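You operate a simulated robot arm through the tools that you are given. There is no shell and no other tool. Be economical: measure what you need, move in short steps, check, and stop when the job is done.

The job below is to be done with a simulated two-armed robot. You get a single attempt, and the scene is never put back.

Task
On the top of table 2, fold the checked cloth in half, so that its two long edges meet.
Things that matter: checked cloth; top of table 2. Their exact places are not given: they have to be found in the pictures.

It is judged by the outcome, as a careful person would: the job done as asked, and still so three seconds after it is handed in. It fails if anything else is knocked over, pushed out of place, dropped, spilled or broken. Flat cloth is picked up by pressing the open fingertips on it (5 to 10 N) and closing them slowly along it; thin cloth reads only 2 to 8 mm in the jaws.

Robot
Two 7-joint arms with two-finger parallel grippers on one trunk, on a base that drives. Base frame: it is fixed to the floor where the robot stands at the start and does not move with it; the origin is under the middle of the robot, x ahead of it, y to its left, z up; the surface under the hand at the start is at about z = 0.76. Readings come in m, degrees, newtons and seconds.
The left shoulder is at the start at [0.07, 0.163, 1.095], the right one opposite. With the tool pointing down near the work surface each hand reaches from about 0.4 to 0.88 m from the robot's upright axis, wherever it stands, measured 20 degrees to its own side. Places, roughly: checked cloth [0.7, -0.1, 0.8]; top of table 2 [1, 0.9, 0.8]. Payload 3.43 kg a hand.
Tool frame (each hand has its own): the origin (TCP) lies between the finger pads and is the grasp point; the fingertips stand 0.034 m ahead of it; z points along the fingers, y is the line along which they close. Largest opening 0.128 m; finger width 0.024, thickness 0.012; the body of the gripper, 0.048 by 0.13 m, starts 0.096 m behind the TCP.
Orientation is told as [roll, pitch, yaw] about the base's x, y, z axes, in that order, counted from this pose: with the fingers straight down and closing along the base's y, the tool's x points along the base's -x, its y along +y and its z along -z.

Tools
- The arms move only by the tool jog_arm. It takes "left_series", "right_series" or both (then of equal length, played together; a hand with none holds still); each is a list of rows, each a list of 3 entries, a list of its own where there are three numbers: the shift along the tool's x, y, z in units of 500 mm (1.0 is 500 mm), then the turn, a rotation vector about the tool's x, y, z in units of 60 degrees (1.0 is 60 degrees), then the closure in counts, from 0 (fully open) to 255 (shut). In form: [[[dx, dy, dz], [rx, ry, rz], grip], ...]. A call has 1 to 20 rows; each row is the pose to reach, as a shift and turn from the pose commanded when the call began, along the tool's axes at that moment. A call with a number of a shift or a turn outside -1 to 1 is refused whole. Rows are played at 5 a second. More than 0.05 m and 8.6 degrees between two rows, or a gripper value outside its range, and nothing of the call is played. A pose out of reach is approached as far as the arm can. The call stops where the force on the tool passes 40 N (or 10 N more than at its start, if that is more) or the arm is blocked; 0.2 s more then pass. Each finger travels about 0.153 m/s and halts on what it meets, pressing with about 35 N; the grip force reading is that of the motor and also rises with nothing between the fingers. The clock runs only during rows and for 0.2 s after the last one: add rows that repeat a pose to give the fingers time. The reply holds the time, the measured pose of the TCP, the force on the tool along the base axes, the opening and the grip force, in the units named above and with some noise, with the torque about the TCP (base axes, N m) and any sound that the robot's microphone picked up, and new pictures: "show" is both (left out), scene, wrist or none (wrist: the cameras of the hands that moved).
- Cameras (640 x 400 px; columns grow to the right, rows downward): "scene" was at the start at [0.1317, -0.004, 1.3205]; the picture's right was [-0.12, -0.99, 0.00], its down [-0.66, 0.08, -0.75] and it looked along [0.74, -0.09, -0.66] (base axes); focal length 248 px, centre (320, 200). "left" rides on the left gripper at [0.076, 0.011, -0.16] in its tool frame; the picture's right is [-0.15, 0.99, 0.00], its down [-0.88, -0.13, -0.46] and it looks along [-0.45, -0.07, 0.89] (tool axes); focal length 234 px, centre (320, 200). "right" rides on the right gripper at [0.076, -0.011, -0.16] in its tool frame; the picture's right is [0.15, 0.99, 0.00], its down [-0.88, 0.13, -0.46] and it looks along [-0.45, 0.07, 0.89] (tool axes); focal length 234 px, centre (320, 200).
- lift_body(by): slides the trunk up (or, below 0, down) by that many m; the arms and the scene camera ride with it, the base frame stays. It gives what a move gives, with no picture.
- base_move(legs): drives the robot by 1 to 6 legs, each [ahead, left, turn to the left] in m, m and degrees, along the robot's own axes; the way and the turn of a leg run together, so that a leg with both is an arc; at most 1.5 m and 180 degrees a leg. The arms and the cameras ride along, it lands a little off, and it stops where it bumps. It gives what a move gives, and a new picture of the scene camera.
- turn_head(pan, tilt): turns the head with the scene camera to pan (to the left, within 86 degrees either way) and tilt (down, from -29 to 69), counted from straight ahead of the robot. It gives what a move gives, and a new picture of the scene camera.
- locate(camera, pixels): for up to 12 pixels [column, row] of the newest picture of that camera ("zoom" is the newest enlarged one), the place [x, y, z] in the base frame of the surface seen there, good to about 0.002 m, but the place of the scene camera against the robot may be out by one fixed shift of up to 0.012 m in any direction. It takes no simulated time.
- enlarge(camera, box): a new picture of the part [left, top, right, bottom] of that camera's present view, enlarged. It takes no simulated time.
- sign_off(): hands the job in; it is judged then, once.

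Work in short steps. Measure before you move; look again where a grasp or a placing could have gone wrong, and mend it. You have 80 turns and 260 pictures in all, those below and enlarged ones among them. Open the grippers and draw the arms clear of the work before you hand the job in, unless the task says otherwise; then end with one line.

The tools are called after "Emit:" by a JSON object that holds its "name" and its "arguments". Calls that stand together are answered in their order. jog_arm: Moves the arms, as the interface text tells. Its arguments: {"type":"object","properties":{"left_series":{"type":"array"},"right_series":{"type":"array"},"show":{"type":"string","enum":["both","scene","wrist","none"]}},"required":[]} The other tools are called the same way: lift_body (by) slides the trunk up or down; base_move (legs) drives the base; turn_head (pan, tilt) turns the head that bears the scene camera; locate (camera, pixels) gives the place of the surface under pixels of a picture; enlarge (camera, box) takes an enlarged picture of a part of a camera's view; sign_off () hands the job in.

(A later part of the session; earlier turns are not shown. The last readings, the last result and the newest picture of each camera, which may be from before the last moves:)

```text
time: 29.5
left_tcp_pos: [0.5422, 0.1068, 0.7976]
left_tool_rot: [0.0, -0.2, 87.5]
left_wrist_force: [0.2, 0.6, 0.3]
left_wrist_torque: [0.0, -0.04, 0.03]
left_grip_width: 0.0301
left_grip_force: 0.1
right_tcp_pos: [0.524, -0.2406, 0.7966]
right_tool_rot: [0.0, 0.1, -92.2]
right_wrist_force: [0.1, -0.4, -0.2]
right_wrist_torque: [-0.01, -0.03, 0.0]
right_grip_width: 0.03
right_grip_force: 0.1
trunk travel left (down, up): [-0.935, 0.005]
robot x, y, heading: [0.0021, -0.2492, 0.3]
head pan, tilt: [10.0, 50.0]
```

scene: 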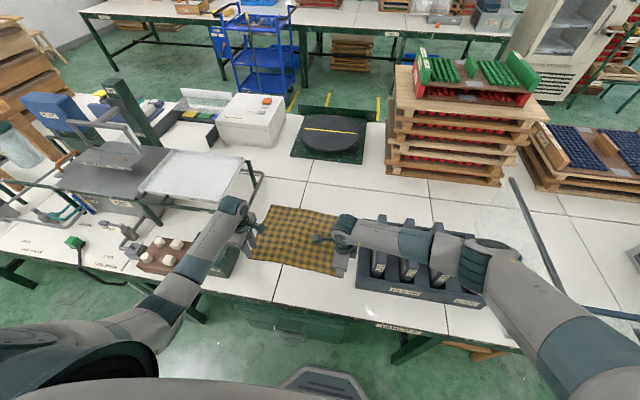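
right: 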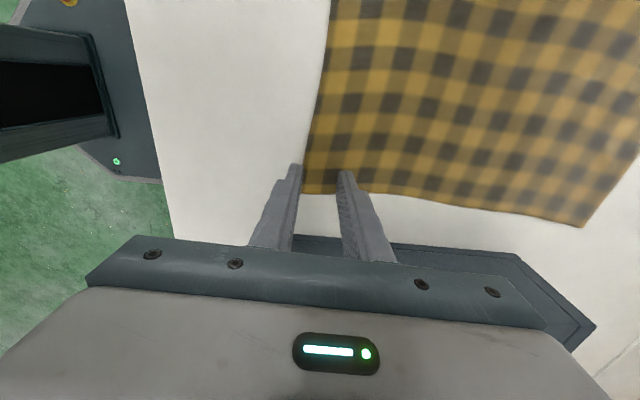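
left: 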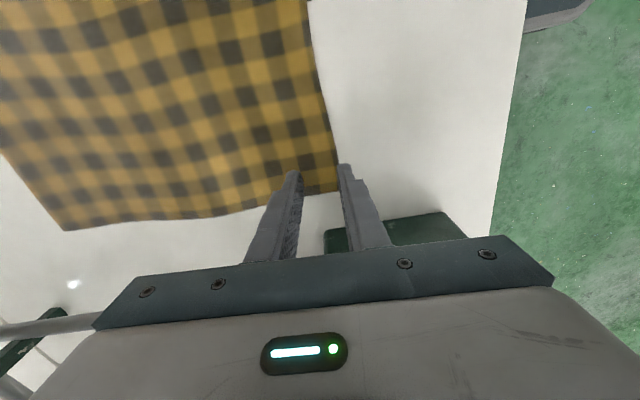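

Both outer fingertips sit right at the edge with the inner ones on the cloth. I press on in 1 mm steps.

Emit:
{"name": "jog_arm", "arguments": {"left_series": [[[0, 0, 0.003], [0, 0, 0], 195], [[0, 0, 0.005], [0, 0, 0], 195], [[0, 0, 0.007], [0, 0, 0], 195], [[0, 0, 0.007], [0, 0, 0], 195]], "right_series": [[[0, 0, 0.003], [0, 0, 0], 195], [[0, 0, 0.005], [0, 0, 0], 195], [[0, 0, 0.007], [0, 0, 0], 195], [[0, 0, 0.007], [0, 0, 0], 195]], "show": "none"}}

```text
time: 30.5
left_tcp_pos: [0.5397, 0.1048, 0.795]
left_tool_rot: [-0.2, -0.1, 87.5]
left_wrist_force: [2.7, 0.8, 8.5]
left_wrist_torque: [0.03, -0.05, 0.01]
left_grip_width: 0.0298
left_grip_force: 0.0
right_tcp_pos: [0.5247, -0.2397, 0.795]
right_tool_rot: [0.2, 0.2, -92.2]
right_wrist_force: [2.8, -2.4, 18.8]
right_wrist_torque: [-0.09, -0.04, 0.03]
right_grip_width: 0.0298
right_grip_force: 0.2
trunk travel left (down, up): [-0.935, 0.005]
robot x, y, heading: [0.0031, -0.2468, 0.1]
head pan, tilt: [10.0, 50.0]
```

Contact: 8.5 N on the left and 18.8 N on the right, so I ease the right by about 0.7 mm and close both grippers slowly.

Emit:
{"name": "jog_arm", "arguments": {"left_series": [[[0, 0, 0], [0, 0, 0], 198], [[0, 0, 0], [0, 0, 0], 203], [[0, 0, 0], [0, 0, 0], 208], [[0, 0, 0], [0, 0, 0], 213], [[0, 0, 0], [0, 0, 0], 218], [[0, 0, 0], [0, 0, 0], 223], [[0, 0, 0], [0, 0, 0], 228], [[0, 0, 0], [0, 0, 0], 233], [[0, 0, 0], [0, 0, 0], 238], [[0, 0, 0], [0, 0, 0], 243], [[0, 0, 0], [0, 0, 0], 248], [[0, 0, 0], [0, 0, 0], 255], [[0, 0, 0], [0, 0, 0], 255], [[0, 0, 0], [0, 0, 0], 255]], "right_series": [[[0, 0, -0.0014], [0, 0, 0], 198], [[0, 0, -0.0014], [0, 0, 0], 203], [[0, 0, -0.0014], [0, 0, 0], 208], [[0, 0, -0.0014], [0, 0, 0], 213], [[0, 0, -0.0014], [0, 0, 0], 218], [[0, 0, -0.0014], [0, 0, 0], 223], [[0, 0, -0.0014], [0, 0, 0], 228], [[0, 0, -0.0014], [0, 0, 0], 233], [[0, 0, -0.0014], [0, 0, 0], 238], [[0, 0, -0.0014], [0, 0, 0], 243], [[0, 0, -0.0014], [0, 0, 0], 248], [[0, 0, -0.0014], [0, 0, 0], 255], [[0, 0, -0.0014], [0, 0, 0], 255], [[0, 0, -0.0014], [0, 0, 0], 255]]}}

```text
time: 33.5
left_tcp_pos: [0.539, 0.1047, 0.7954]
left_tool_rot: [-0.1, -0.1, 87.5]
left_wrist_force: [1.4, -0.9, 18.8]
left_wrist_torque: [0.05, -0.09, -0.03]
left_grip_width: 0.0024
left_grip_force: 35.2
right_tcp_pos: [0.5226, -0.2399, 0.7961]
right_tool_rot: [0.0, 0.1, -92.2]
right_wrist_force: [0.1, 0.3, 12.0]
right_wrist_torque: [-0.03, 0.03, 0.01]
right_grip_width: 0.0022
right_grip_force: 34.8
trunk travel left (down, up): [-0.935, 0.005]
robot x, y, heading: [0.0028, -0.249, 0.4]
head pan, tilt: [10.0, 50.0]
```

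scene: 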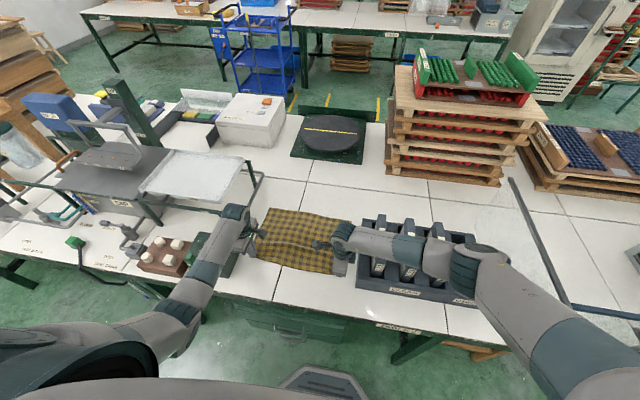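
right: 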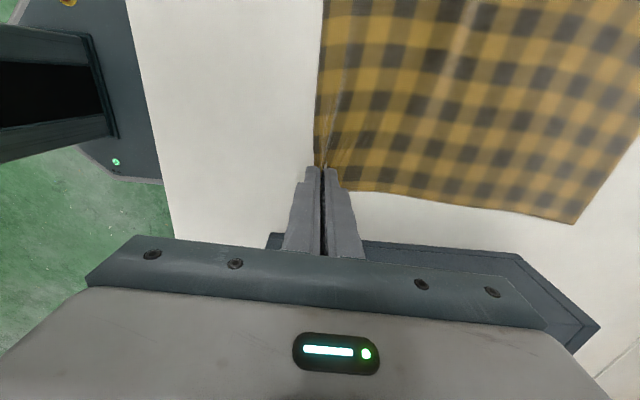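
left: 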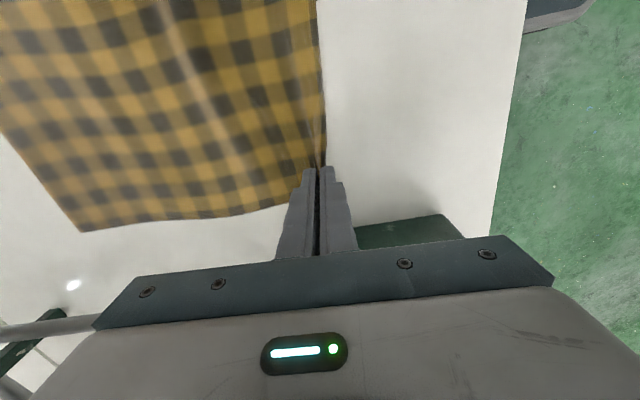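

Both jaws read 2.2-2.4 mm with cloth gathered between the fingers. I lift 4 cm gently to verify the grips.

Emit:
{"name": "jog_arm", "arguments": {"left_series": [[[0, 0, -0.02], [0, 0, 0], 255], [[0, 0, -0.04], [0, 0, 0], 255], [[0, -0.01, -0.06], [0, 0, 0], 255], [[0, -0.02, -0.08], [0, 0, 0], 255], [[0, -0.02, -0.08], [0, 0, 0], 255]], "right_series": [[[0, 0, -0.02], [0, 0, 0], 255], [[0, 0, -0.04], [0, 0, 0], 255], [[0, 0.01, -0.06], [0, 0, 0], 255], [[0, 0.02, -0.08], [0, 0, 0], 255], [[0, 0.02, -0.08], [0, 0, 0], 255]]}}

Emit:
{"name": "enlarge", "arguments": {"camera": "scene", "box": [200, 180, 400, 305]}}

```text
time: 34.7
left_tcp_pos: [0.5515, 0.1049, 0.8331]
left_tool_rot: [0.0, 0.0, 87.5]
left_wrist_force: [-1.0, -0.3, 0.3]
left_wrist_torque: [-0.04, 0.0, 0.01]
left_grip_width: 0.0019
left_grip_force: 34.6
right_tcp_pos: [0.5349, -0.241, 0.8351]
right_tool_rot: [0.0, 0.0, -92.1]
right_wrist_force: [-0.1, 0.4, -0.3]
right_wrist_torque: [0.0, 0.03, 0.01]
right_grip_width: 0.0021
right_grip_force: 35.0
trunk travel left (down, up): [-0.935, 0.005]
robot x, y, heading: [0.0036, -0.2496, 0.1]
head pan, tilt: [10.0, 50.0]
```

scene: 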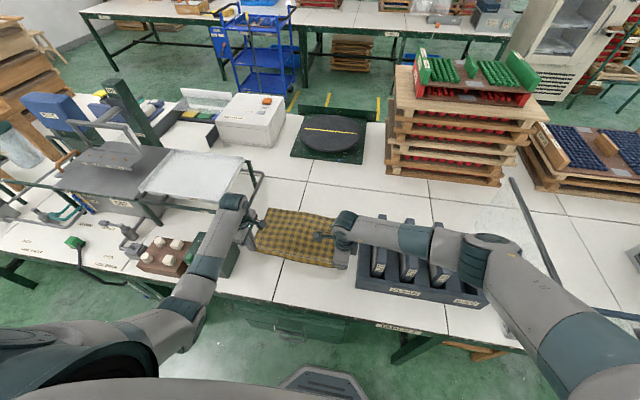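
right: 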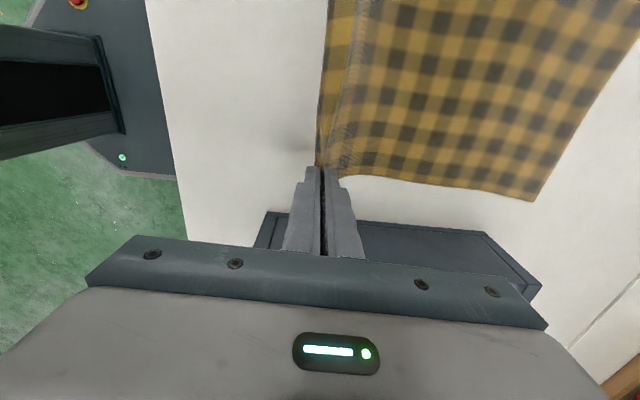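
left: 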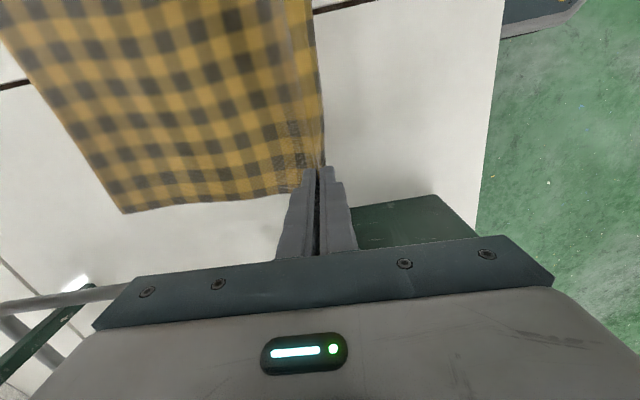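

```text
3.20 times, centred on (300, 242) of scene
```

zoom: 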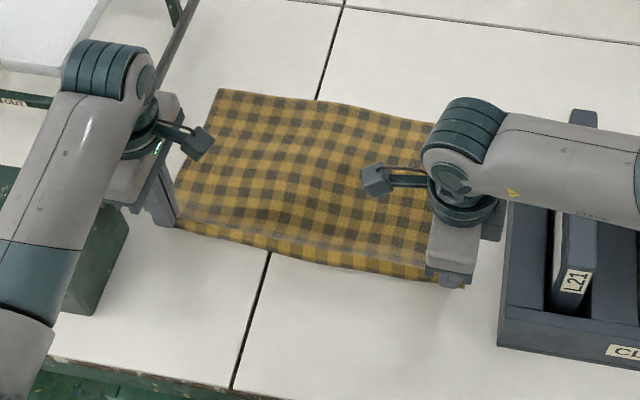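

Both corners are held and the near edge is lifting evenly. Before folding over I check how much room the base has to move ahead, because the far edge is near the left arm's reach with the trunk this high.

Emit:
{"name": "locate", "arguments": {"camera": "scene", "pixels": [[320, 370], [300, 385], [345, 385], [283, 290], [300, 320], [250, 330], [400, 345], [340, 320], [240, 212]]}}

```text
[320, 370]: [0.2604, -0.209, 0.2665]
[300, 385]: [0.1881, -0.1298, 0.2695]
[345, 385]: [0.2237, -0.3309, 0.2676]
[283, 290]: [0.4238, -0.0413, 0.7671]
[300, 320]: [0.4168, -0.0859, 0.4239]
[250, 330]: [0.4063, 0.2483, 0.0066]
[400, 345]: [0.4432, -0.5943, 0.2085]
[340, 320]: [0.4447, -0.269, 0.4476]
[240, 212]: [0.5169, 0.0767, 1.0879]
```

The base front is at about x 0.27, while the table edge is at 0.38 and the parts under it at 0.41, so a 0.07 m drive is safe. I start the fold: hands up and forward along an arc.

Emit:
{"name": "jog_arm", "arguments": {"left_series": [[[0, -0.015, -0.03], [0, 0, 0], 255], [[0, -0.035, -0.055], [0, 0, 0], 255], [[0, -0.06, -0.08], [0, 0, 0], 255], [[0, -0.085, -0.1], [0, 0, 0], 255], [[0, -0.11, -0.12], [0, 0, 0], 255], [[0, -0.11, -0.12], [0, 0, 0], 255]], "right_series": [[[0, 0.015, -0.03], [0, 0, 0], 255], [[0, 0.035, -0.055], [0, 0, 0], 255], [[0, 0.06, -0.08], [0, 0, 0], 255], [[0, 0.085, -0.1], [0, 0, 0], 255], [[0, 0.11, -0.12], [0, 0, 0], 255], [[0, 0.11, -0.12], [0, 0, 0], 255]]}}

```text
time: 36.1
left_tcp_pos: [0.6066, 0.1051, 0.894]
left_tool_rot: [0.1, 0.1, 87.5]
left_wrist_force: [-0.1, -0.5, 0.2]
left_wrist_torque: [-0.04, 0.03, 0.0]
left_grip_width: 0.0019
left_grip_force: 35.4
right_tcp_pos: [0.5888, -0.2425, 0.8926]
right_tool_rot: [0.1, 0.0, -92.1]
right_wrist_force: [0.2, -0.4, 0.6]
right_wrist_torque: [-0.01, -0.01, 0.01]
right_grip_width: 0.0021
right_grip_force: 34.7
trunk travel left (down, up): [-0.935, 0.005]
robot x, y, heading: [0.0022, -0.2534, 0.0]
head pan, tilt: [10.0, 50.0]
```

scene: 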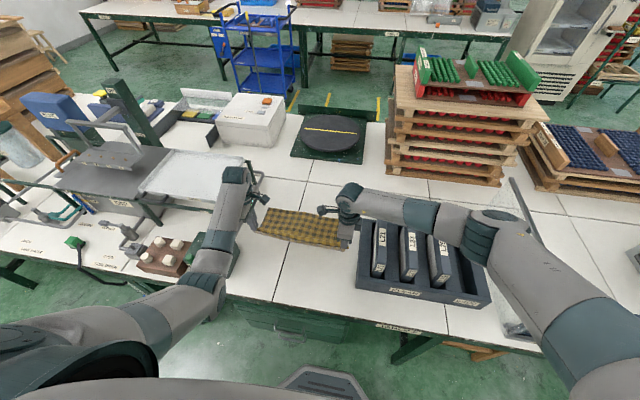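
right: 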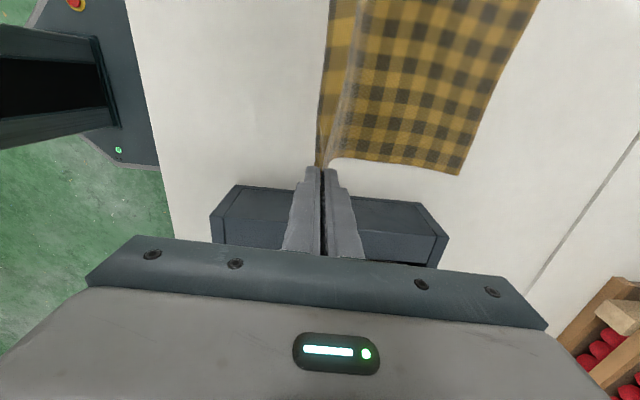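
left: 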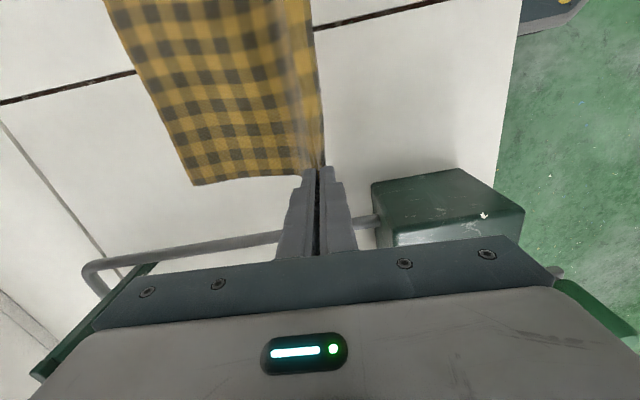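

The fold is rising nicely, with the far part still on the table (far corners at left (193,185) and right (461,173)). I drive ahead 0.07 m, which carries the hands on over the fold, and recheck those corners.

Emit:
{"name": "locate", "arguments": {"camera": "left", "pixels": [[194, 182], [260, 175]]}}

Emit:
{"name": "locate", "arguments": {"camera": "right", "pixels": [[460, 170], [400, 163]]}}

Emit:
{"name": "base_move", "arguments": {"legs": [[0.07, 0, 0]]}}

```text
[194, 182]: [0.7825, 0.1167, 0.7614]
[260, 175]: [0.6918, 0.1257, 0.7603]
```

```text
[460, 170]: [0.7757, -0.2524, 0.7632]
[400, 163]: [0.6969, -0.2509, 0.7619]
```

```text
time: 37.1
left_tcp_pos: [0.6728, 0.1042, 0.8952]
left_tool_rot: [-0.2, -0.1, 87.4]
left_wrist_force: [-0.3, -0.7, -0.2]
left_wrist_torque: [-0.02, -0.01, 0.03]
left_grip_width: 0.0017
left_grip_force: 34.6
right_tcp_pos: [0.6552, -0.2424, 0.8954]
right_tool_rot: [0.2, 0.1, -92.2]
right_wrist_force: [-0.6, -0.3, 0.6]
right_wrist_torque: [0.02, -0.02, -0.02]
right_grip_width: 0.0018
right_grip_force: 35.1
trunk travel left (down, up): [-0.935, 0.005]
robot x, y, heading: [0.0714, -0.2506, 0.3]
head pan, tilt: [10.0, 50.0]
```

scene: 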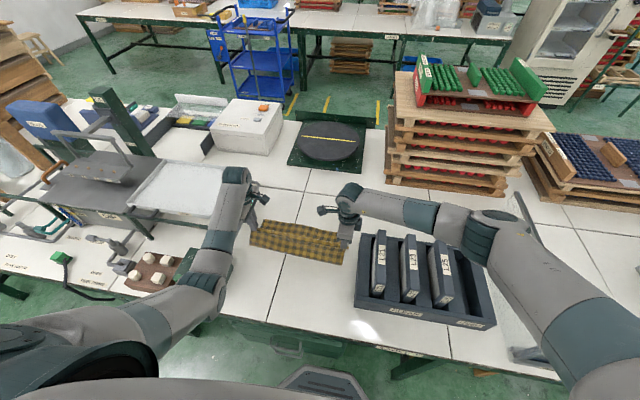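

The far corners seem to have crept about 1-2 cm toward the robot. I take fresh pictures to see the shape now.

Emit:
{"name": "enlarge", "arguments": {"camera": "left", "box": [0, 0, 639, 399]}}

Emit:
{"name": "enlarge", "arguments": {"camera": "scene", "box": [220, 190, 380, 290]}}

Emit:
{"name": "enlarge", "arguments": {"camera": "right", "box": [0, 0, 639, 399]}}

```text
1.00 times, centred on (320, 200) of left (not enlarged: the box is as wide or as high as the picture)
```

zoom: 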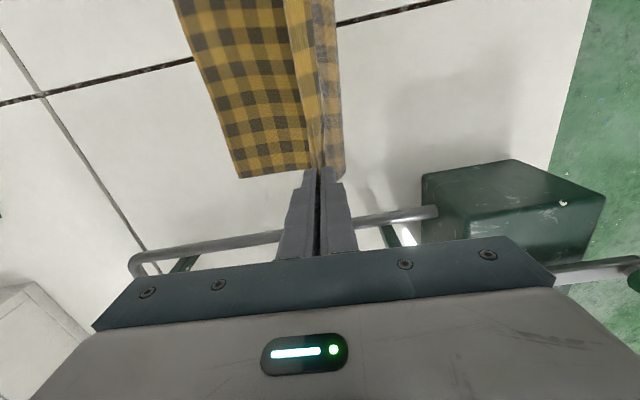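

```text
4.00 times, centred on (300, 240) of scene
```

zoom: 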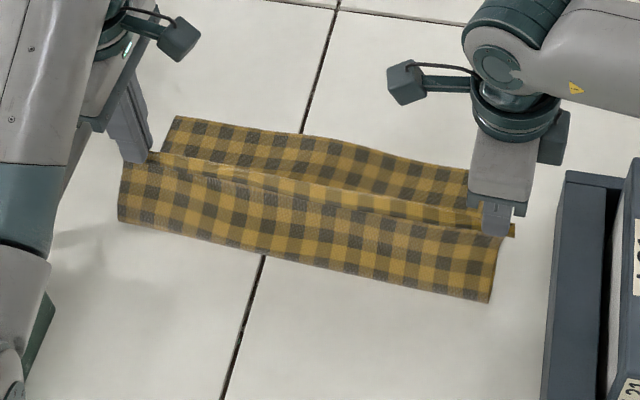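

```text
1.00 times, centred on (320, 200) of right (not enlarged: the box is as wide or as high as the picture)
```

zoom: 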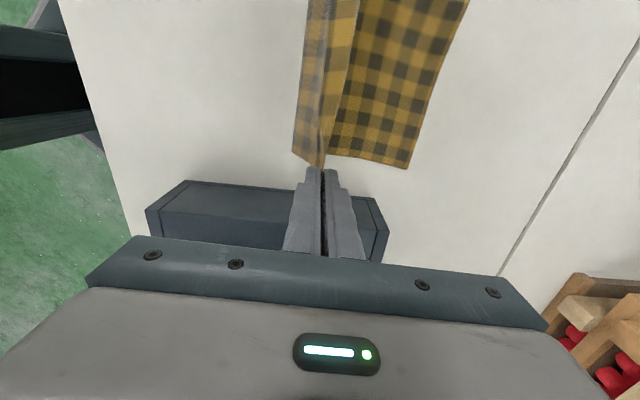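

The fold is hanging well, with the edge lying over toward the far side. I measure the far edge and fold line.

Emit:
{"name": "locate", "arguments": {"camera": "scene", "pixels": [[264.5, 220], [292, 223.5], [316, 229], [250, 244.5], [285, 253], [342, 264.5], [258, 229], [343, 248]]}}

Emit:
{"name": "locate", "arguments": {"camera": "zoom", "pixels": [[407, 165], [345, 156], [296, 150], [430, 100]]}}

```text
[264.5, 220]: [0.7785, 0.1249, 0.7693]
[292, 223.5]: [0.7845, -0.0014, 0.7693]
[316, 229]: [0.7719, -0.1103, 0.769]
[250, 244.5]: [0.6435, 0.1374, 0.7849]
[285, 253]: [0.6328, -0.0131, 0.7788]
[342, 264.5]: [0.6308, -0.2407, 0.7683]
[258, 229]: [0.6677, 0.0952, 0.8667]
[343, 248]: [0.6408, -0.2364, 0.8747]
```

```text
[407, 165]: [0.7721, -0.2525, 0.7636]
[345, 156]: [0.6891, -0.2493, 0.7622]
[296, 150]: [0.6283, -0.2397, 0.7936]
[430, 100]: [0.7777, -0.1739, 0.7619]
```

The cloth slid about 2 cm toward the robot as a whole (far edge now x ≈ 0.783 left, 0.772 right; fold at ≈ 0.64), so I aim for those. I move 4 cm further, then use a trunk lowering of 6 cm as part of the descent.

Emit:
{"name": "jog_arm", "arguments": {"left_series": [[[-0.001, -0.028, 0], [0, 0, 0], 255], [[-0.002, -0.056, 0.003], [0, 0, 0], 255], [[-0.004, -0.084, 0.01], [0, 0, 0], 255], [[-0.004, -0.084, 0.01], [0, 0, 0], 255]], "right_series": [[[0.002, 0.03, 0], [0, 0, 0], 255], [[0.004, 0.06, 0.003], [0, 0, 0], 255], [[0.005, 0.09, 0.01], [0, 0, 0], 255], [[0.005, 0.09, 0.01], [0, 0, 0], 255]], "show": "none"}}

Emit:
{"name": "lift_body", "arguments": {"by": -0.06}}

Emit:
{"name": "enlarge", "arguments": {"camera": "scene", "box": [200, 170, 400, 295]}}

```text
time: 38.1
left_tcp_pos: [0.7178, 0.1046, 0.889]
left_tool_rot: [0.0, 0.0, 87.5]
left_wrist_force: [0.2, -0.5, 0.1]
left_wrist_torque: [0.01, 0.02, 0.04]
left_grip_width: 0.002
left_grip_force: 35.0
right_tcp_pos: [0.7043, -0.2423, 0.8884]
right_tool_rot: [-0.1, 0.0, -92.2]
right_wrist_force: [-1.2, 0.5, 0.2]
right_wrist_torque: [0.0, -0.01, -0.02]
right_grip_width: 0.0021
right_grip_force: 34.8
trunk travel left (down, up): [-0.935, 0.005]
robot x, y, heading: [0.0728, -0.2509, 0.1]
head pan, tilt: [10.0, 50.0]
```

```text
time: 39.1
left_tcp_pos: [0.7181, 0.1049, 0.8287]
left_tool_rot: [0.0, 0.0, 87.4]
left_wrist_force: [0.0, 0.0, -0.7]
left_wrist_torque: [0.0, -0.01, -0.01]
left_grip_width: 0.002
left_grip_force: 34.8
right_tcp_pos: [0.7053, -0.2417, 0.8278]
right_tool_rot: [0.2, 0.0, -92.2]
right_wrist_force: [0.7, -0.4, 0.1]
right_wrist_torque: [-0.02, 0.0, 0.01]
right_grip_width: 0.0019
right_grip_force: 35.3
trunk travel left (down, up): [-0.875, 0.065]
robot x, y, heading: [0.0717, -0.2517, 0.2]
head pan, tilt: [10.0, 50.0]
```

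```text
3.20 times, centred on (300, 232) of scene
```

zoom: 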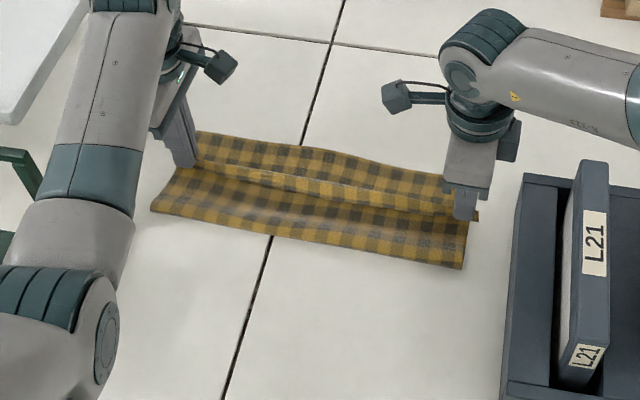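

Looks right: the top layer is following over. I finish the arc forward and down to just above the far edge.

Emit:
{"name": "jog_arm", "arguments": {"left_series": [[[-0.001, -0.03, -0.024], [0, 0, 0], 255], [[-0.003, -0.06, -0.028], [0, 0, 0], 255], [[-0.004, -0.084, -0.01], [0, 0, 0], 255], [[-0.005, -0.1, 0.02], [0, 0, 0], 255], [[-0.005, -0.11, 0.044], [0, 0, 0], 255], [[-0.005, -0.11, 0.054], [0, 0, 0], 255], [[-0.005, -0.11, 0.054], [0, 0, 0], 255]], "right_series": [[[0.002, 0.03, -0.024], [0, 0, 0], 255], [[0.004, 0.062, -0.028], [0, 0, 0], 255], [[0.006, 0.087, -0.01], [0, 0, 0], 255], [[0.008, 0.103, 0.02], [0, 0, 0], 255], [[0.008, 0.113, 0.044], [0, 0, 0], 255], [[0.008, 0.113, 0.054], [0, 0, 0], 255], [[0.008, 0.113, 0.054], [0, 0, 0], 255]]}}

Emit:
{"name": "enlarge", "arguments": {"camera": "scene", "box": [200, 170, 400, 295]}}

```text
time: 40.7
left_tcp_pos: [0.7728, 0.1035, 0.8015]
left_tool_rot: [0.0, -0.1, 87.5]
left_wrist_force: [-0.3, -0.9, 0.0]
left_wrist_torque: [0.03, -0.01, -0.02]
left_grip_width: 0.0022
left_grip_force: 34.8
right_tcp_pos: [0.7604, -0.2393, 0.8004]
right_tool_rot: [0.1, 0.1, -92.2]
right_wrist_force: [0.2, 0.3, 0.7]
right_wrist_torque: [-0.04, 0.0, 0.02]
right_grip_width: 0.0023
right_grip_force: 35.4
trunk travel left (down, up): [-0.875, 0.065]
robot x, y, heading: [0.0706, -0.2536, 0.2]
head pan, tilt: [10.0, 50.0]
```

scene: 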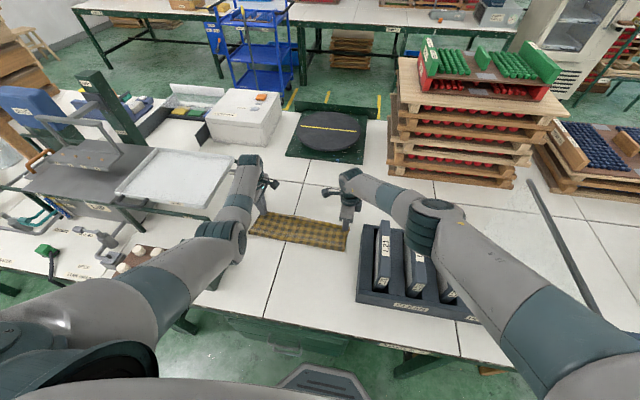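
right: 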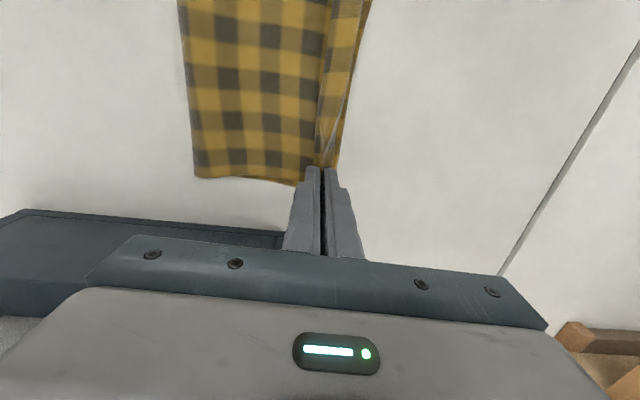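
left: 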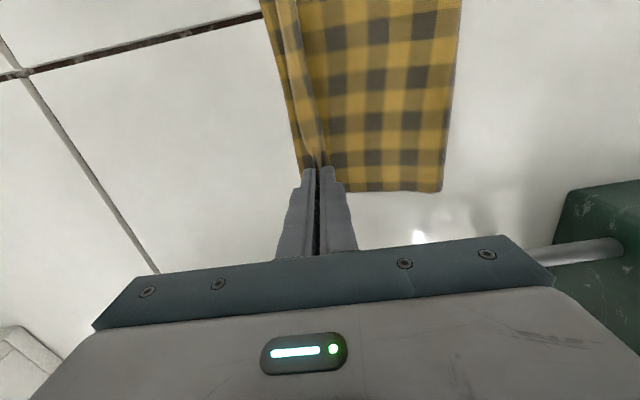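

```text
3.20 times, centred on (300, 232) of scene
```

zoom: 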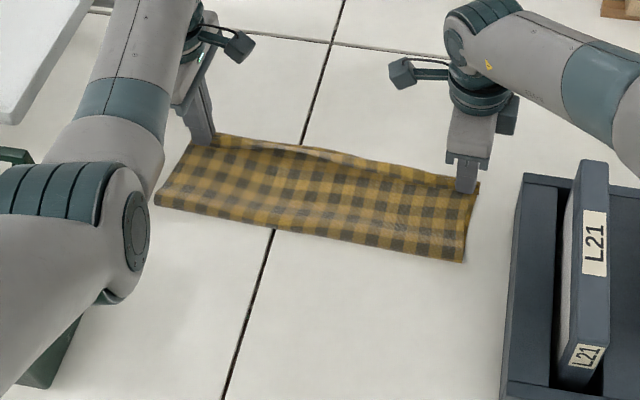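

The near edge is lying on the far edge. I open the jaws slowly, just above the cloth, then lift straight up.

Emit:
{"name": "jog_arm", "arguments": {"left_series": [[[0, 0, 0.002], [0, 0, 0], 255], [[0, 0, 0.002], [0, 0, 0], 245], [[0, 0, 0.002], [0, 0, 0], 237], [[0, 0, 0.002], [0, 0, 0], 230], [[0, 0, 0.002], [0, 0, 0], 222], [[0, 0, 0.002], [0, 0, 0], 215], [[0, 0, 0.002], [0, 0, 0], 215], [[0, 0, -0.02], [0, 0, 0], 215], [[0, 0, -0.06], [0, 0, 0], 215], [[0, 0, -0.12], [0, 0, 0], 215], [[0, 0, -0.18], [0, 0, 0], 215], [[0, 0, -0.18], [0, 0, 0], 215]], "right_series": [[[0, 0, 0.002], [0, 0, 0], 255], [[0, 0, 0.002], [0, 0, 0], 245], [[0, 0, 0.002], [0, 0, 0], 237], [[0, 0, 0.002], [0, 0, 0], 230], [[0, 0, 0.002], [0, 0, 0], 222], [[0, 0, 0.002], [0, 0, 0], 215], [[0, 0, 0.002], [0, 0, 0], 215], [[0, 0, -0.02], [0, 0, 0], 215], [[0, 0, -0.06], [0, 0, 0], 215], [[0, 0, -0.12], [0, 0, 0], 215], [[0, 0, -0.18], [0, 0, 0], 215], [[0, 0, -0.18], [0, 0, 0], 215]]}}

Emit:
{"name": "enlarge", "arguments": {"camera": "scene", "box": [220, 180, 380, 280]}}

```text
time: 43.3
left_tcp_pos: [0.7734, 0.1053, 0.8912]
left_tool_rot: [0.1, -0.1, 87.5]
left_wrist_force: [0.3, 0.0, -0.6]
left_wrist_torque: [0.03, -0.01, -0.04]
left_grip_width: 0.0201
left_grip_force: 0.0
right_tcp_pos: [0.7609, -0.2401, 0.8908]
right_tool_rot: [-0.1, 0.1, -92.2]
right_wrist_force: [0.3, 0.6, -0.3]
right_wrist_torque: [0.0, 0.01, -0.01]
right_grip_width: 0.02
right_grip_force: 0.1
trunk travel left (down, up): [-0.875, 0.065]
robot x, y, heading: [0.0747, -0.2482, 0.3]
head pan, tilt: [10.0, 50.0]
```

scene: 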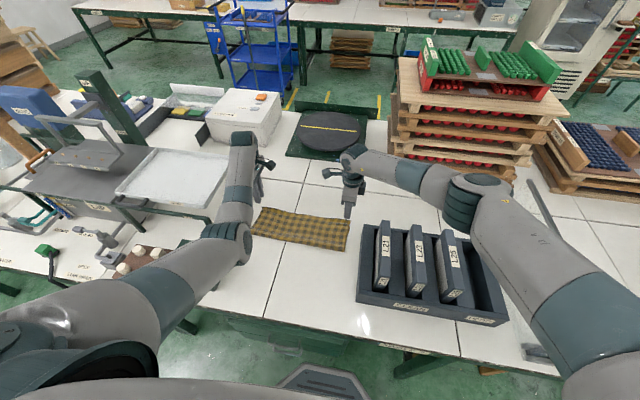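
right: 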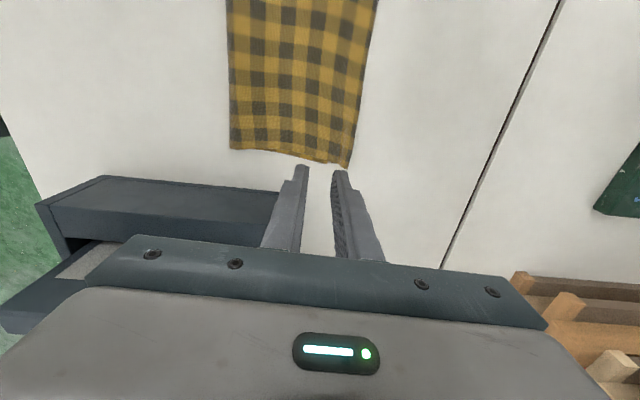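
left: 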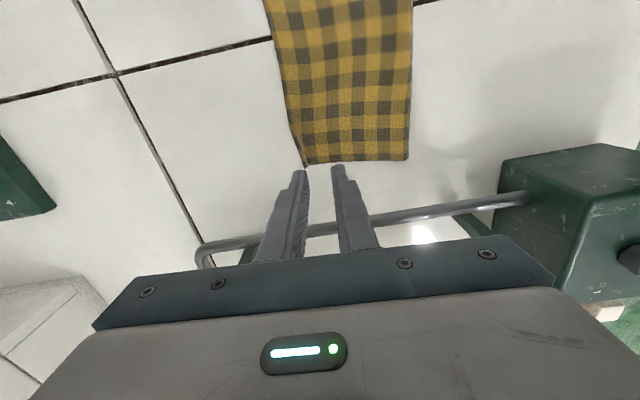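

```text
4.00 times, centred on (300, 230) of scene
```

zoom: 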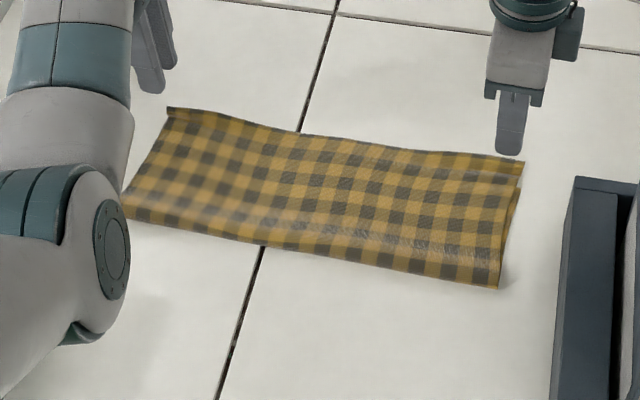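

The cloth is folded in half with the edges meeting. I look closely at the far edge corners from both hand cameras.

Emit:
{"name": "enlarge", "arguments": {"camera": "left", "box": [240, 0, 440, 180]}}

Emit:
{"name": "enlarge", "arguments": {"camera": "right", "box": [200, 0, 400, 180]}}

```text
2.22 times, centred on (340, 90) of left
```

zoom: 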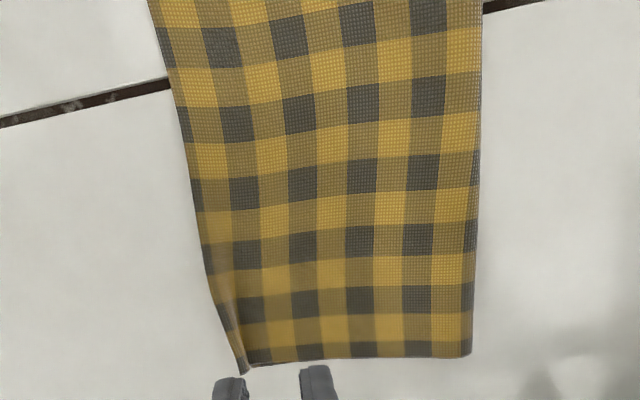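

```text
2.22 times, centred on (300, 90) of right
```

zoom: 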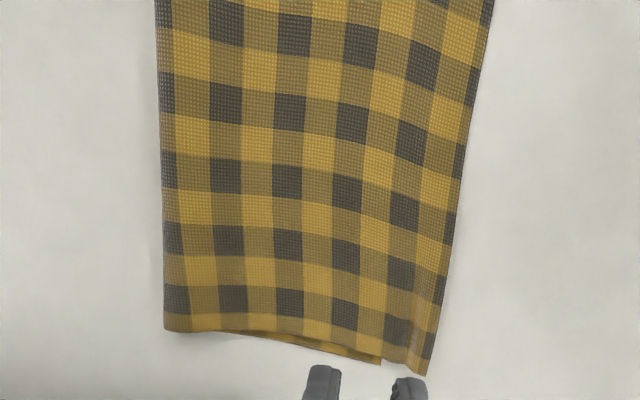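

Mostly flush; I zoom in further on the two gripped corners to tell crease from misalignment.

Emit:
{"name": "enlarge", "arguments": {"camera": "left", "box": [275, 90, 355, 170]}}

Emit:
{"name": "locate", "arguments": {"camera": "zoom", "pixels": [[232, 395]]}}

Emit:
{"name": "enlarge", "arguments": {"camera": "right", "box": [295, 90, 385, 175]}}

Emit:
{"name": "enlarge", "arguments": {"camera": "scene", "box": [255, 198, 355, 248]}}

```text
5.00 times, centred on (315, 130) of left
```

zoom: 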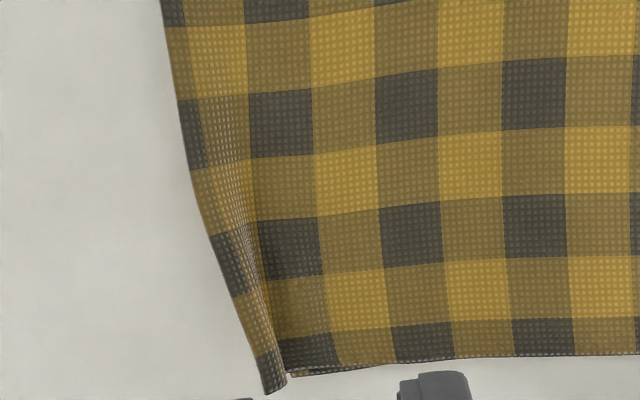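

```text
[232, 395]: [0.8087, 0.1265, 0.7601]
```

```text
4.71 times, centred on (340, 132) of right
```

zoom: 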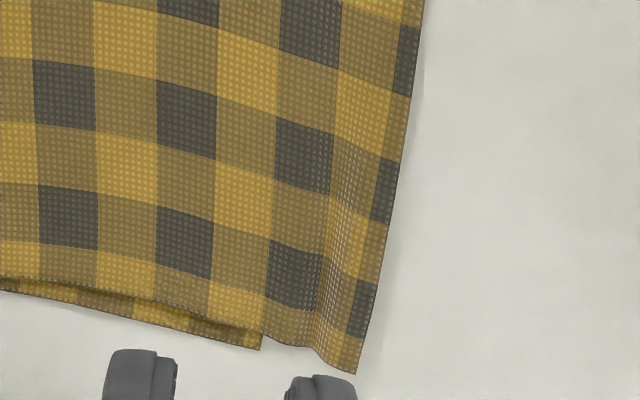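

```text
6.40 times, centred on (305, 223) of scene
```

zoom: 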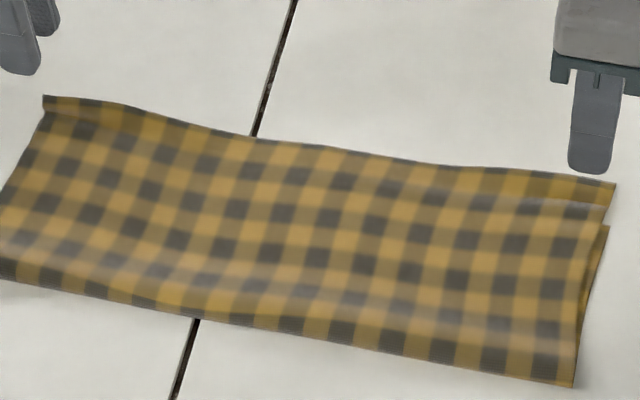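

At the right corner the top layer seems to overshoot the lower one; I measure both layers' corners.

Emit:
{"name": "locate", "arguments": {"camera": "right", "pixels": [[326.5, 162.5], [347, 166.5], [352, 145], [362, 100], [370, 50], [240, 150], [300, 158]]}}

Emit:
{"name": "locate", "arguments": {"camera": "left", "pixels": [[310, 164.2], [304.6, 167], [296, 145], [285, 110], [277, 60], [409, 158], [350, 161]]}}

```text
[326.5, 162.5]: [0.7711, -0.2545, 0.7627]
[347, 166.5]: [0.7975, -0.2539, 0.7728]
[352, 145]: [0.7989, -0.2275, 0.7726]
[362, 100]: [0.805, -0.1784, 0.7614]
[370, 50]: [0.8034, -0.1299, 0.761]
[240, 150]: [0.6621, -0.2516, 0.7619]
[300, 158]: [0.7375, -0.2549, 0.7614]
```

```text
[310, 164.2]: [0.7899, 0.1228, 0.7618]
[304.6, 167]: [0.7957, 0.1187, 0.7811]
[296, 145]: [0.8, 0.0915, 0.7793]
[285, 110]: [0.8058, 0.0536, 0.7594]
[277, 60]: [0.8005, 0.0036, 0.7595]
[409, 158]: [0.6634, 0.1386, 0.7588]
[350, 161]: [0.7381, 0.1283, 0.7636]
```

The measurements suggest an overshoot of up to 2.5 cm at the right corner. I draw both hands up and back a little for an unobstructed look.

Emit:
{"name": "jog_arm", "arguments": {"left_series": [[[0, 0.03, -0.06], [0, 0, 0], 215], [[0, 0.1, -0.13], [0, 0, 0], 215], [[0, 0.18, -0.2], [0, 0, 0], 215], [[0, 0.22, -0.22], [0, 0, 0], 215]], "right_series": [[[0, -0.02, -0.06], [0, 0, 0], 215], [[0, -0.06, -0.13], [0, 0, 0], 215], [[0, -0.12, -0.2], [0, 0, 0], 215], [[0, -0.16, -0.22], [0, 0, 0], 215]]}}

Emit:
{"name": "enlarge", "arguments": {"camera": "scene", "box": [315, 205, 365, 260]}}

Emit:
{"name": "enlarge", "arguments": {"camera": "right", "box": [240, 20, 440, 180]}}

```text
refused: row 3 steps farther than a row can; nothing moved
```

```text
7.27 times, centred on (340, 232) of scene
```

zoom: 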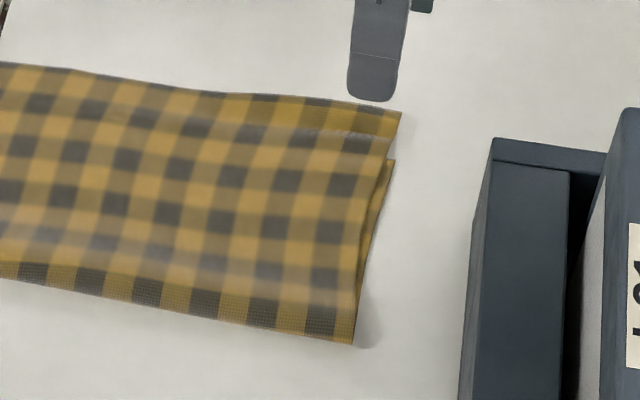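

```text
2.50 times, centred on (340, 100) of right
```

zoom: 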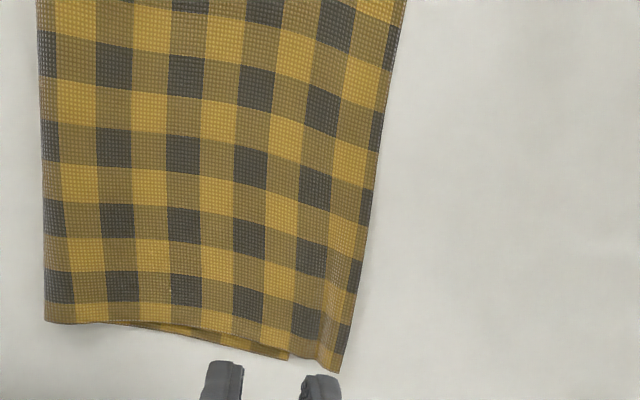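

At the right end the top layer's edge (x 0.7975) overshoots the lower corner (x 0.771) by about 2.6 cm, while the left end overshoots by less than 1 cm. I'll re-grip the overhanging right corner: first I bring the right hand just above that edge.

Emit:
{"name": "jog_arm", "arguments": {"right_series": [[[0, 0.03, 0], [0, 0, 0], 215], [[0, 0.058, 0.03], [0, 0, 0], 215], [[0, 0.058, 0.09], [0, 0, 0], 215], [[0, 0.058, 0.14], [0, 0, 0], 215], [[0, 0.058, 0.14], [0, 0, 0], 215]], "show": "wrist"}}

Emit:
{"name": "enlarge", "arguments": {"camera": "right", "box": [260, 90, 380, 190]}}

```text
time: 44.5
left_tcp_pos: [0.7744, 0.1039, 0.8908]
left_tool_rot: [0.1, -0.1, 87.6]
left_wrist_force: [0.5, 0.2, -0.2]
left_wrist_torque: [0.02, -0.02, -0.01]
left_grip_width: 0.0203
left_grip_force: 0.1
right_tcp_pos: [0.785, -0.2435, 0.8199]
right_tool_rot: [0.0, 0.1, -92.2]
right_wrist_force: [-0.2, -0.1, -0.8]
right_wrist_torque: [-0.01, -0.01, 0.02]
right_grip_width: 0.0199
right_grip_force: 0.0
right hand out of reach, approached as far as the arm can: row 4, 5
trunk travel left (down, up): [-0.875, 0.065]
robot x, y, heading: [0.0696, -0.2528, 0.0]
head pan, tilt: [10.0, 50.0]
```

right: 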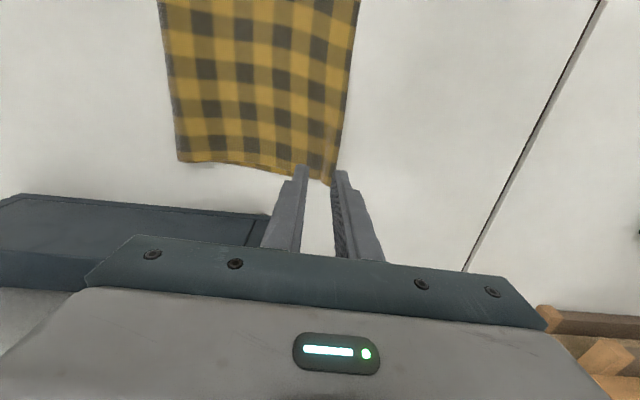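

```text
4.00 times, centred on (320, 140) of right
```

zoom: 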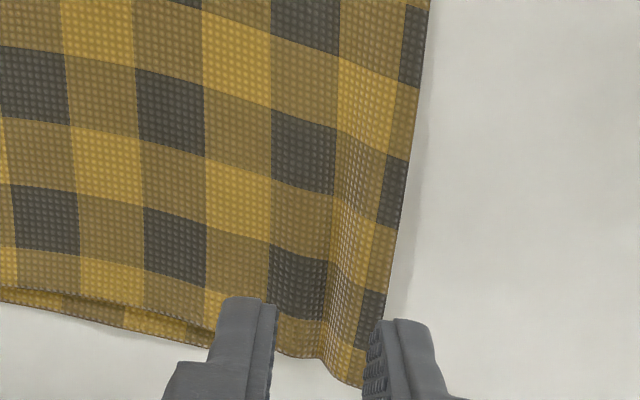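

The right hand is at its reach limit because of the trunk height. I raise both hands (the left one higher and back, out of the way), then lower the trunk.

Emit:
{"name": "jog_arm", "arguments": {"left_series": [[[0, 0, -0.08], [0, 0, 0], 215], [[0, 0, -0.16], [0, 0, 0], 215], [[0, 0.03, -0.24], [0, 0, 0], 215], [[0, 0.06, -0.32], [0, 0, 0], 215], [[0, 0.1, -0.4], [0, 0, 0], 215], [[0, 0.1, -0.4], [0, 0, 0], 215]], "right_series": [[[0, 0, -0.08], [0, 0, 0], 215], [[0, 0, -0.16], [0, 0, 0], 215], [[0, 0, -0.24], [0, 0, 0], 215], [[0, 0, -0.3], [0, 0, 0], 215], [[0, 0, -0.3], [0, 0, 0], 215], [[0, 0, -0.3], [0, 0, 0], 215]], "show": "none"}}

Emit:
{"name": "lift_body", "arguments": {"by": -0.14}}

Emit:
{"name": "turn_head", "arguments": {"pan": 15, "tilt": 50}}

Emit:
{"name": "enlarge", "arguments": {"camera": "right", "box": [160, 0, 480, 200]}}

```text
time: 45.9
left_tcp_pos: [0.7239, 0.1079, 1.0902]
left_tool_rot: [0.1, 0.0, 87.5]
left_wrist_force: [0.6, -0.3, 1.1]
left_wrist_torque: [0.02, -0.01, -0.01]
left_grip_width: 0.02
left_grip_force: 0.1
right_tcp_pos: [0.7847, -0.2429, 0.9713]
right_tool_rot: [0.0, 0.0, -92.1]
right_wrist_force: [-0.7, 0.5, 0.6]
right_wrist_torque: [-0.02, 0.04, 0.01]
right_grip_width: 0.0203
right_grip_force: 0.0
trunk travel left (down, up): [-0.875, 0.065]
robot x, y, heading: [0.0729, -0.2532, -0.0]
head pan, tilt: [10.0, 50.0]
```

```text
time: 47.6
left_tcp_pos: [0.7238, 0.1068, 0.9507]
left_tool_rot: [0.0, 0.0, 87.6]
left_wrist_force: [-0.9, -0.3, -0.4]
left_wrist_torque: [-0.02, 0.02, -0.01]
left_grip_width: 0.0199
left_grip_force: 0.0
right_tcp_pos: [0.7859, -0.2426, 0.8315]
right_tool_rot: [0.0, 0.1, -92.1]
right_wrist_force: [-0.2, 0.1, 0.6]
right_wrist_torque: [0.0, 0.01, -0.02]
right_grip_width: 0.0202
right_grip_force: 0.0
trunk travel left (down, up): [-0.735, 0.205]
robot x, y, heading: [0.0697, -0.2501, 0.4]
head pan, tilt: [10.0, 50.0]
```

```text
time: 48.2
left_tcp_pos: [0.7243, 0.1068, 0.9512]
left_tool_rot: [0.1, 0.0, 87.5]
left_wrist_force: [-0.9, 0.0, 0.1]
left_wrist_torque: [0.02, -0.03, 0.02]
left_grip_width: 0.02
left_grip_force: 0.1
right_tcp_pos: [0.7847, -0.2433, 0.8314]
right_tool_rot: [0.0, 0.0, -92.2]
right_wrist_force: [0.1, 0.3, 0.0]
right_wrist_torque: [-0.02, 0.03, 0.02]
right_grip_width: 0.0202
right_grip_force: 0.0
trunk travel left (down, up): [-0.735, 0.205]
robot x, y, heading: [0.0722, -0.2467, 0.3]
head pan, tilt: [15.0, 50.0]
```

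scene: 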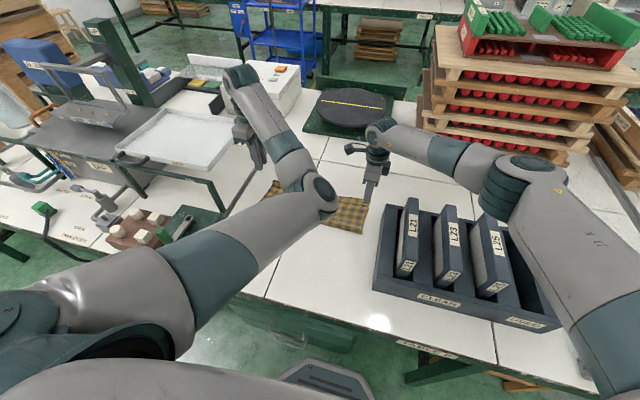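

```text
2.00 times, centred on (320, 100) of right
```

zoom: 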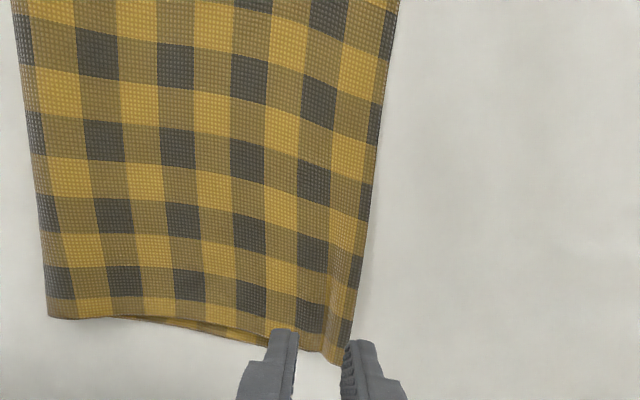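

Reach is fine now. I shift the right hand 5 mm outward so its outer finger is just past the overhanging edge, and go down to near contact.

Emit:
{"name": "jog_arm", "arguments": {"right_series": [[[0.004, 0.01, 0.02], [0, 0, 0], 215], [[0.004, 0.01, 0.04], [0, 0, 0], 215], [[0.004, 0.01, 0.058], [0, 0, 0], 215], [[0.004, 0.01, 0.066], [0, 0, 0], 215], [[0.004, 0.01, 0.07], [0, 0, 0], 215], [[0.004, 0.01, 0.07], [0, 0, 0], 215]], "show": "none"}}

Emit:
{"name": "enlarge", "arguments": {"camera": "right", "box": [260, 90, 380, 190]}}

```text
time: 49.6
left_tcp_pos: [0.7234, 0.1069, 0.9516]
left_tool_rot: [-0.1, 0.1, 87.5]
left_wrist_force: [0.8, 0.5, -0.5]
left_wrist_torque: [-0.02, 0.04, -0.03]
left_grip_width: 0.02
left_grip_force: 0.0
right_tcp_pos: [0.7898, -0.2413, 0.7955]
right_tool_rot: [0.0, 0.1, -92.2]
right_wrist_force: [0.3, -1.0, 3.7]
right_wrist_torque: [-0.02, 0.07, 0.0]
right_grip_width: 0.0203
right_grip_force: 0.3
trunk travel left (down, up): [-0.735, 0.205]
robot x, y, heading: [0.0738, -0.251, 0.0]
head pan, tilt: [15.0, 50.0]
```

```text
4.00 times, centred on (320, 140) of right
```

zoom: 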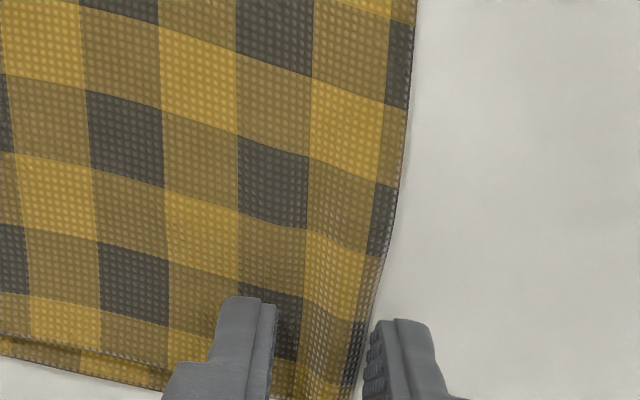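

Light contact (3.7 N) with the overhang between the fingers. I close slowly, then lift 2.5 cm.

Emit:
{"name": "jog_arm", "arguments": {"right_series": [[[0, 0, 0.0006], [0, 0, 0], 220], [[0, 0, 0.0006], [0, 0, 0], 225], [[0, 0, 0.0006], [0, 0, 0], 230], [[0, 0, 0.0006], [0, 0, 0], 235], [[0, 0, 0.0006], [0, 0, 0], 240], [[0, 0, 0.0006], [0, 0, 0], 245], [[0, 0, 0.0006], [0, 0, 0], 250], [[0, 0, 0.0006], [0, 0, 0], 255], [[0, 0, 0.0006], [0, 0, 0], 255], [[0, 0, -0.02], [0, 0, 0], 255], [[0, 0, -0.05], [0, 0, 0], 255], [[0, 0, -0.05], [0, 0, 0], 255]], "show": "none"}}

Emit:
{"name": "enlarge", "arguments": {"camera": "right", "box": [200, 40, 440, 190]}}

```text
time: 52.2
left_tcp_pos: [0.7242, 0.1066, 0.9514]
left_tool_rot: [0.1, -0.1, 87.6]
left_wrist_force: [1.2, 0.8, -0.1]
left_wrist_torque: [0.01, 0.02, -0.01]
left_grip_width: 0.0202
left_grip_force: 0.0
right_tcp_pos: [0.7899, -0.2415, 0.8197]
right_tool_rot: [-0.1, 0.0, -92.3]
right_wrist_force: [0.3, 0.0, 0.4]
right_wrist_torque: [-0.02, 0.01, 0.02]
right_grip_width: 0.0022
right_grip_force: 34.9
trunk travel left (down, up): [-0.735, 0.205]
robot x, y, heading: [0.071, -0.2495, 0.4]
head pan, tilt: [15.0, 50.0]
```

```text
2.67 times, centred on (320, 115) of right
```

zoom: 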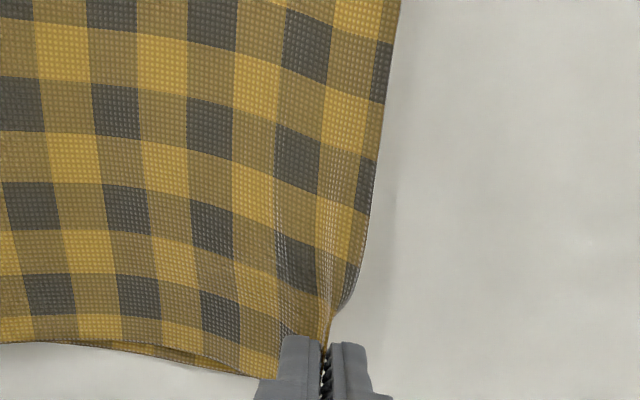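

The top corner is held and lifting. I lift further and swing it back 3 cm to expose the lower layer's edge.

Emit:
{"name": "jog_arm", "arguments": {"right_series": [[[0, -0.02, -0.04], [0, 0, 0], 255], [[0, -0.06, -0.07], [0, 0, 0], 255], [[0, -0.1, -0.09], [0, 0, 0], 255], [[0, -0.1, -0.09], [0, 0, 0], 255]], "show": "none"}}

Emit:
{"name": "enlarge", "arguments": {"camera": "right", "box": [160, 0, 480, 200]}}

Emit:
{"name": "enlarge", "arguments": {"camera": "left", "box": [200, 0, 520, 200]}}

```text
time: 53.2
left_tcp_pos: [0.7253, 0.1071, 0.9526]
left_tool_rot: [0.1, -0.1, 87.6]
left_wrist_force: [-0.3, -0.2, -0.1]
left_wrist_torque: [-0.01, -0.02, -0.01]
left_grip_width: 0.0199
left_grip_force: 0.1
right_tcp_pos: [0.741, -0.2398, 0.8655]
right_tool_rot: [0.0, 0.0, -92.4]
right_wrist_force: [-0.5, -0.4, 0.4]
right_wrist_torque: [0.0, 0.0, 0.02]
right_grip_width: 0.0023
right_grip_force: 34.6
trunk travel left (down, up): [-0.735, 0.205]
robot x, y, heading: [0.0723, -0.2513, 0.3]
head pan, tilt: [15.0, 50.0]
```

```text
2.00 times, centred on (320, 100) of right
```

zoom: 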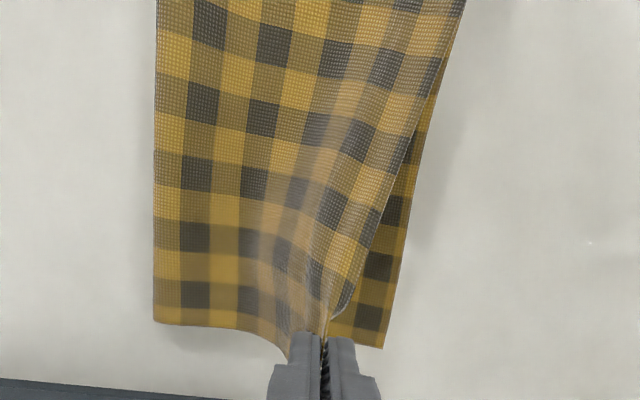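

```text
2.00 times, centred on (360, 100) of left
```

zoom: 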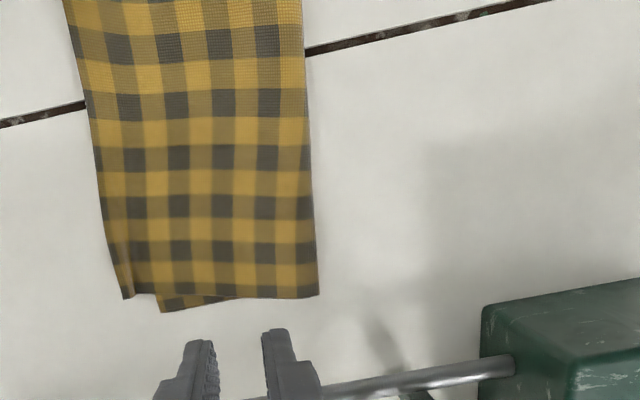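

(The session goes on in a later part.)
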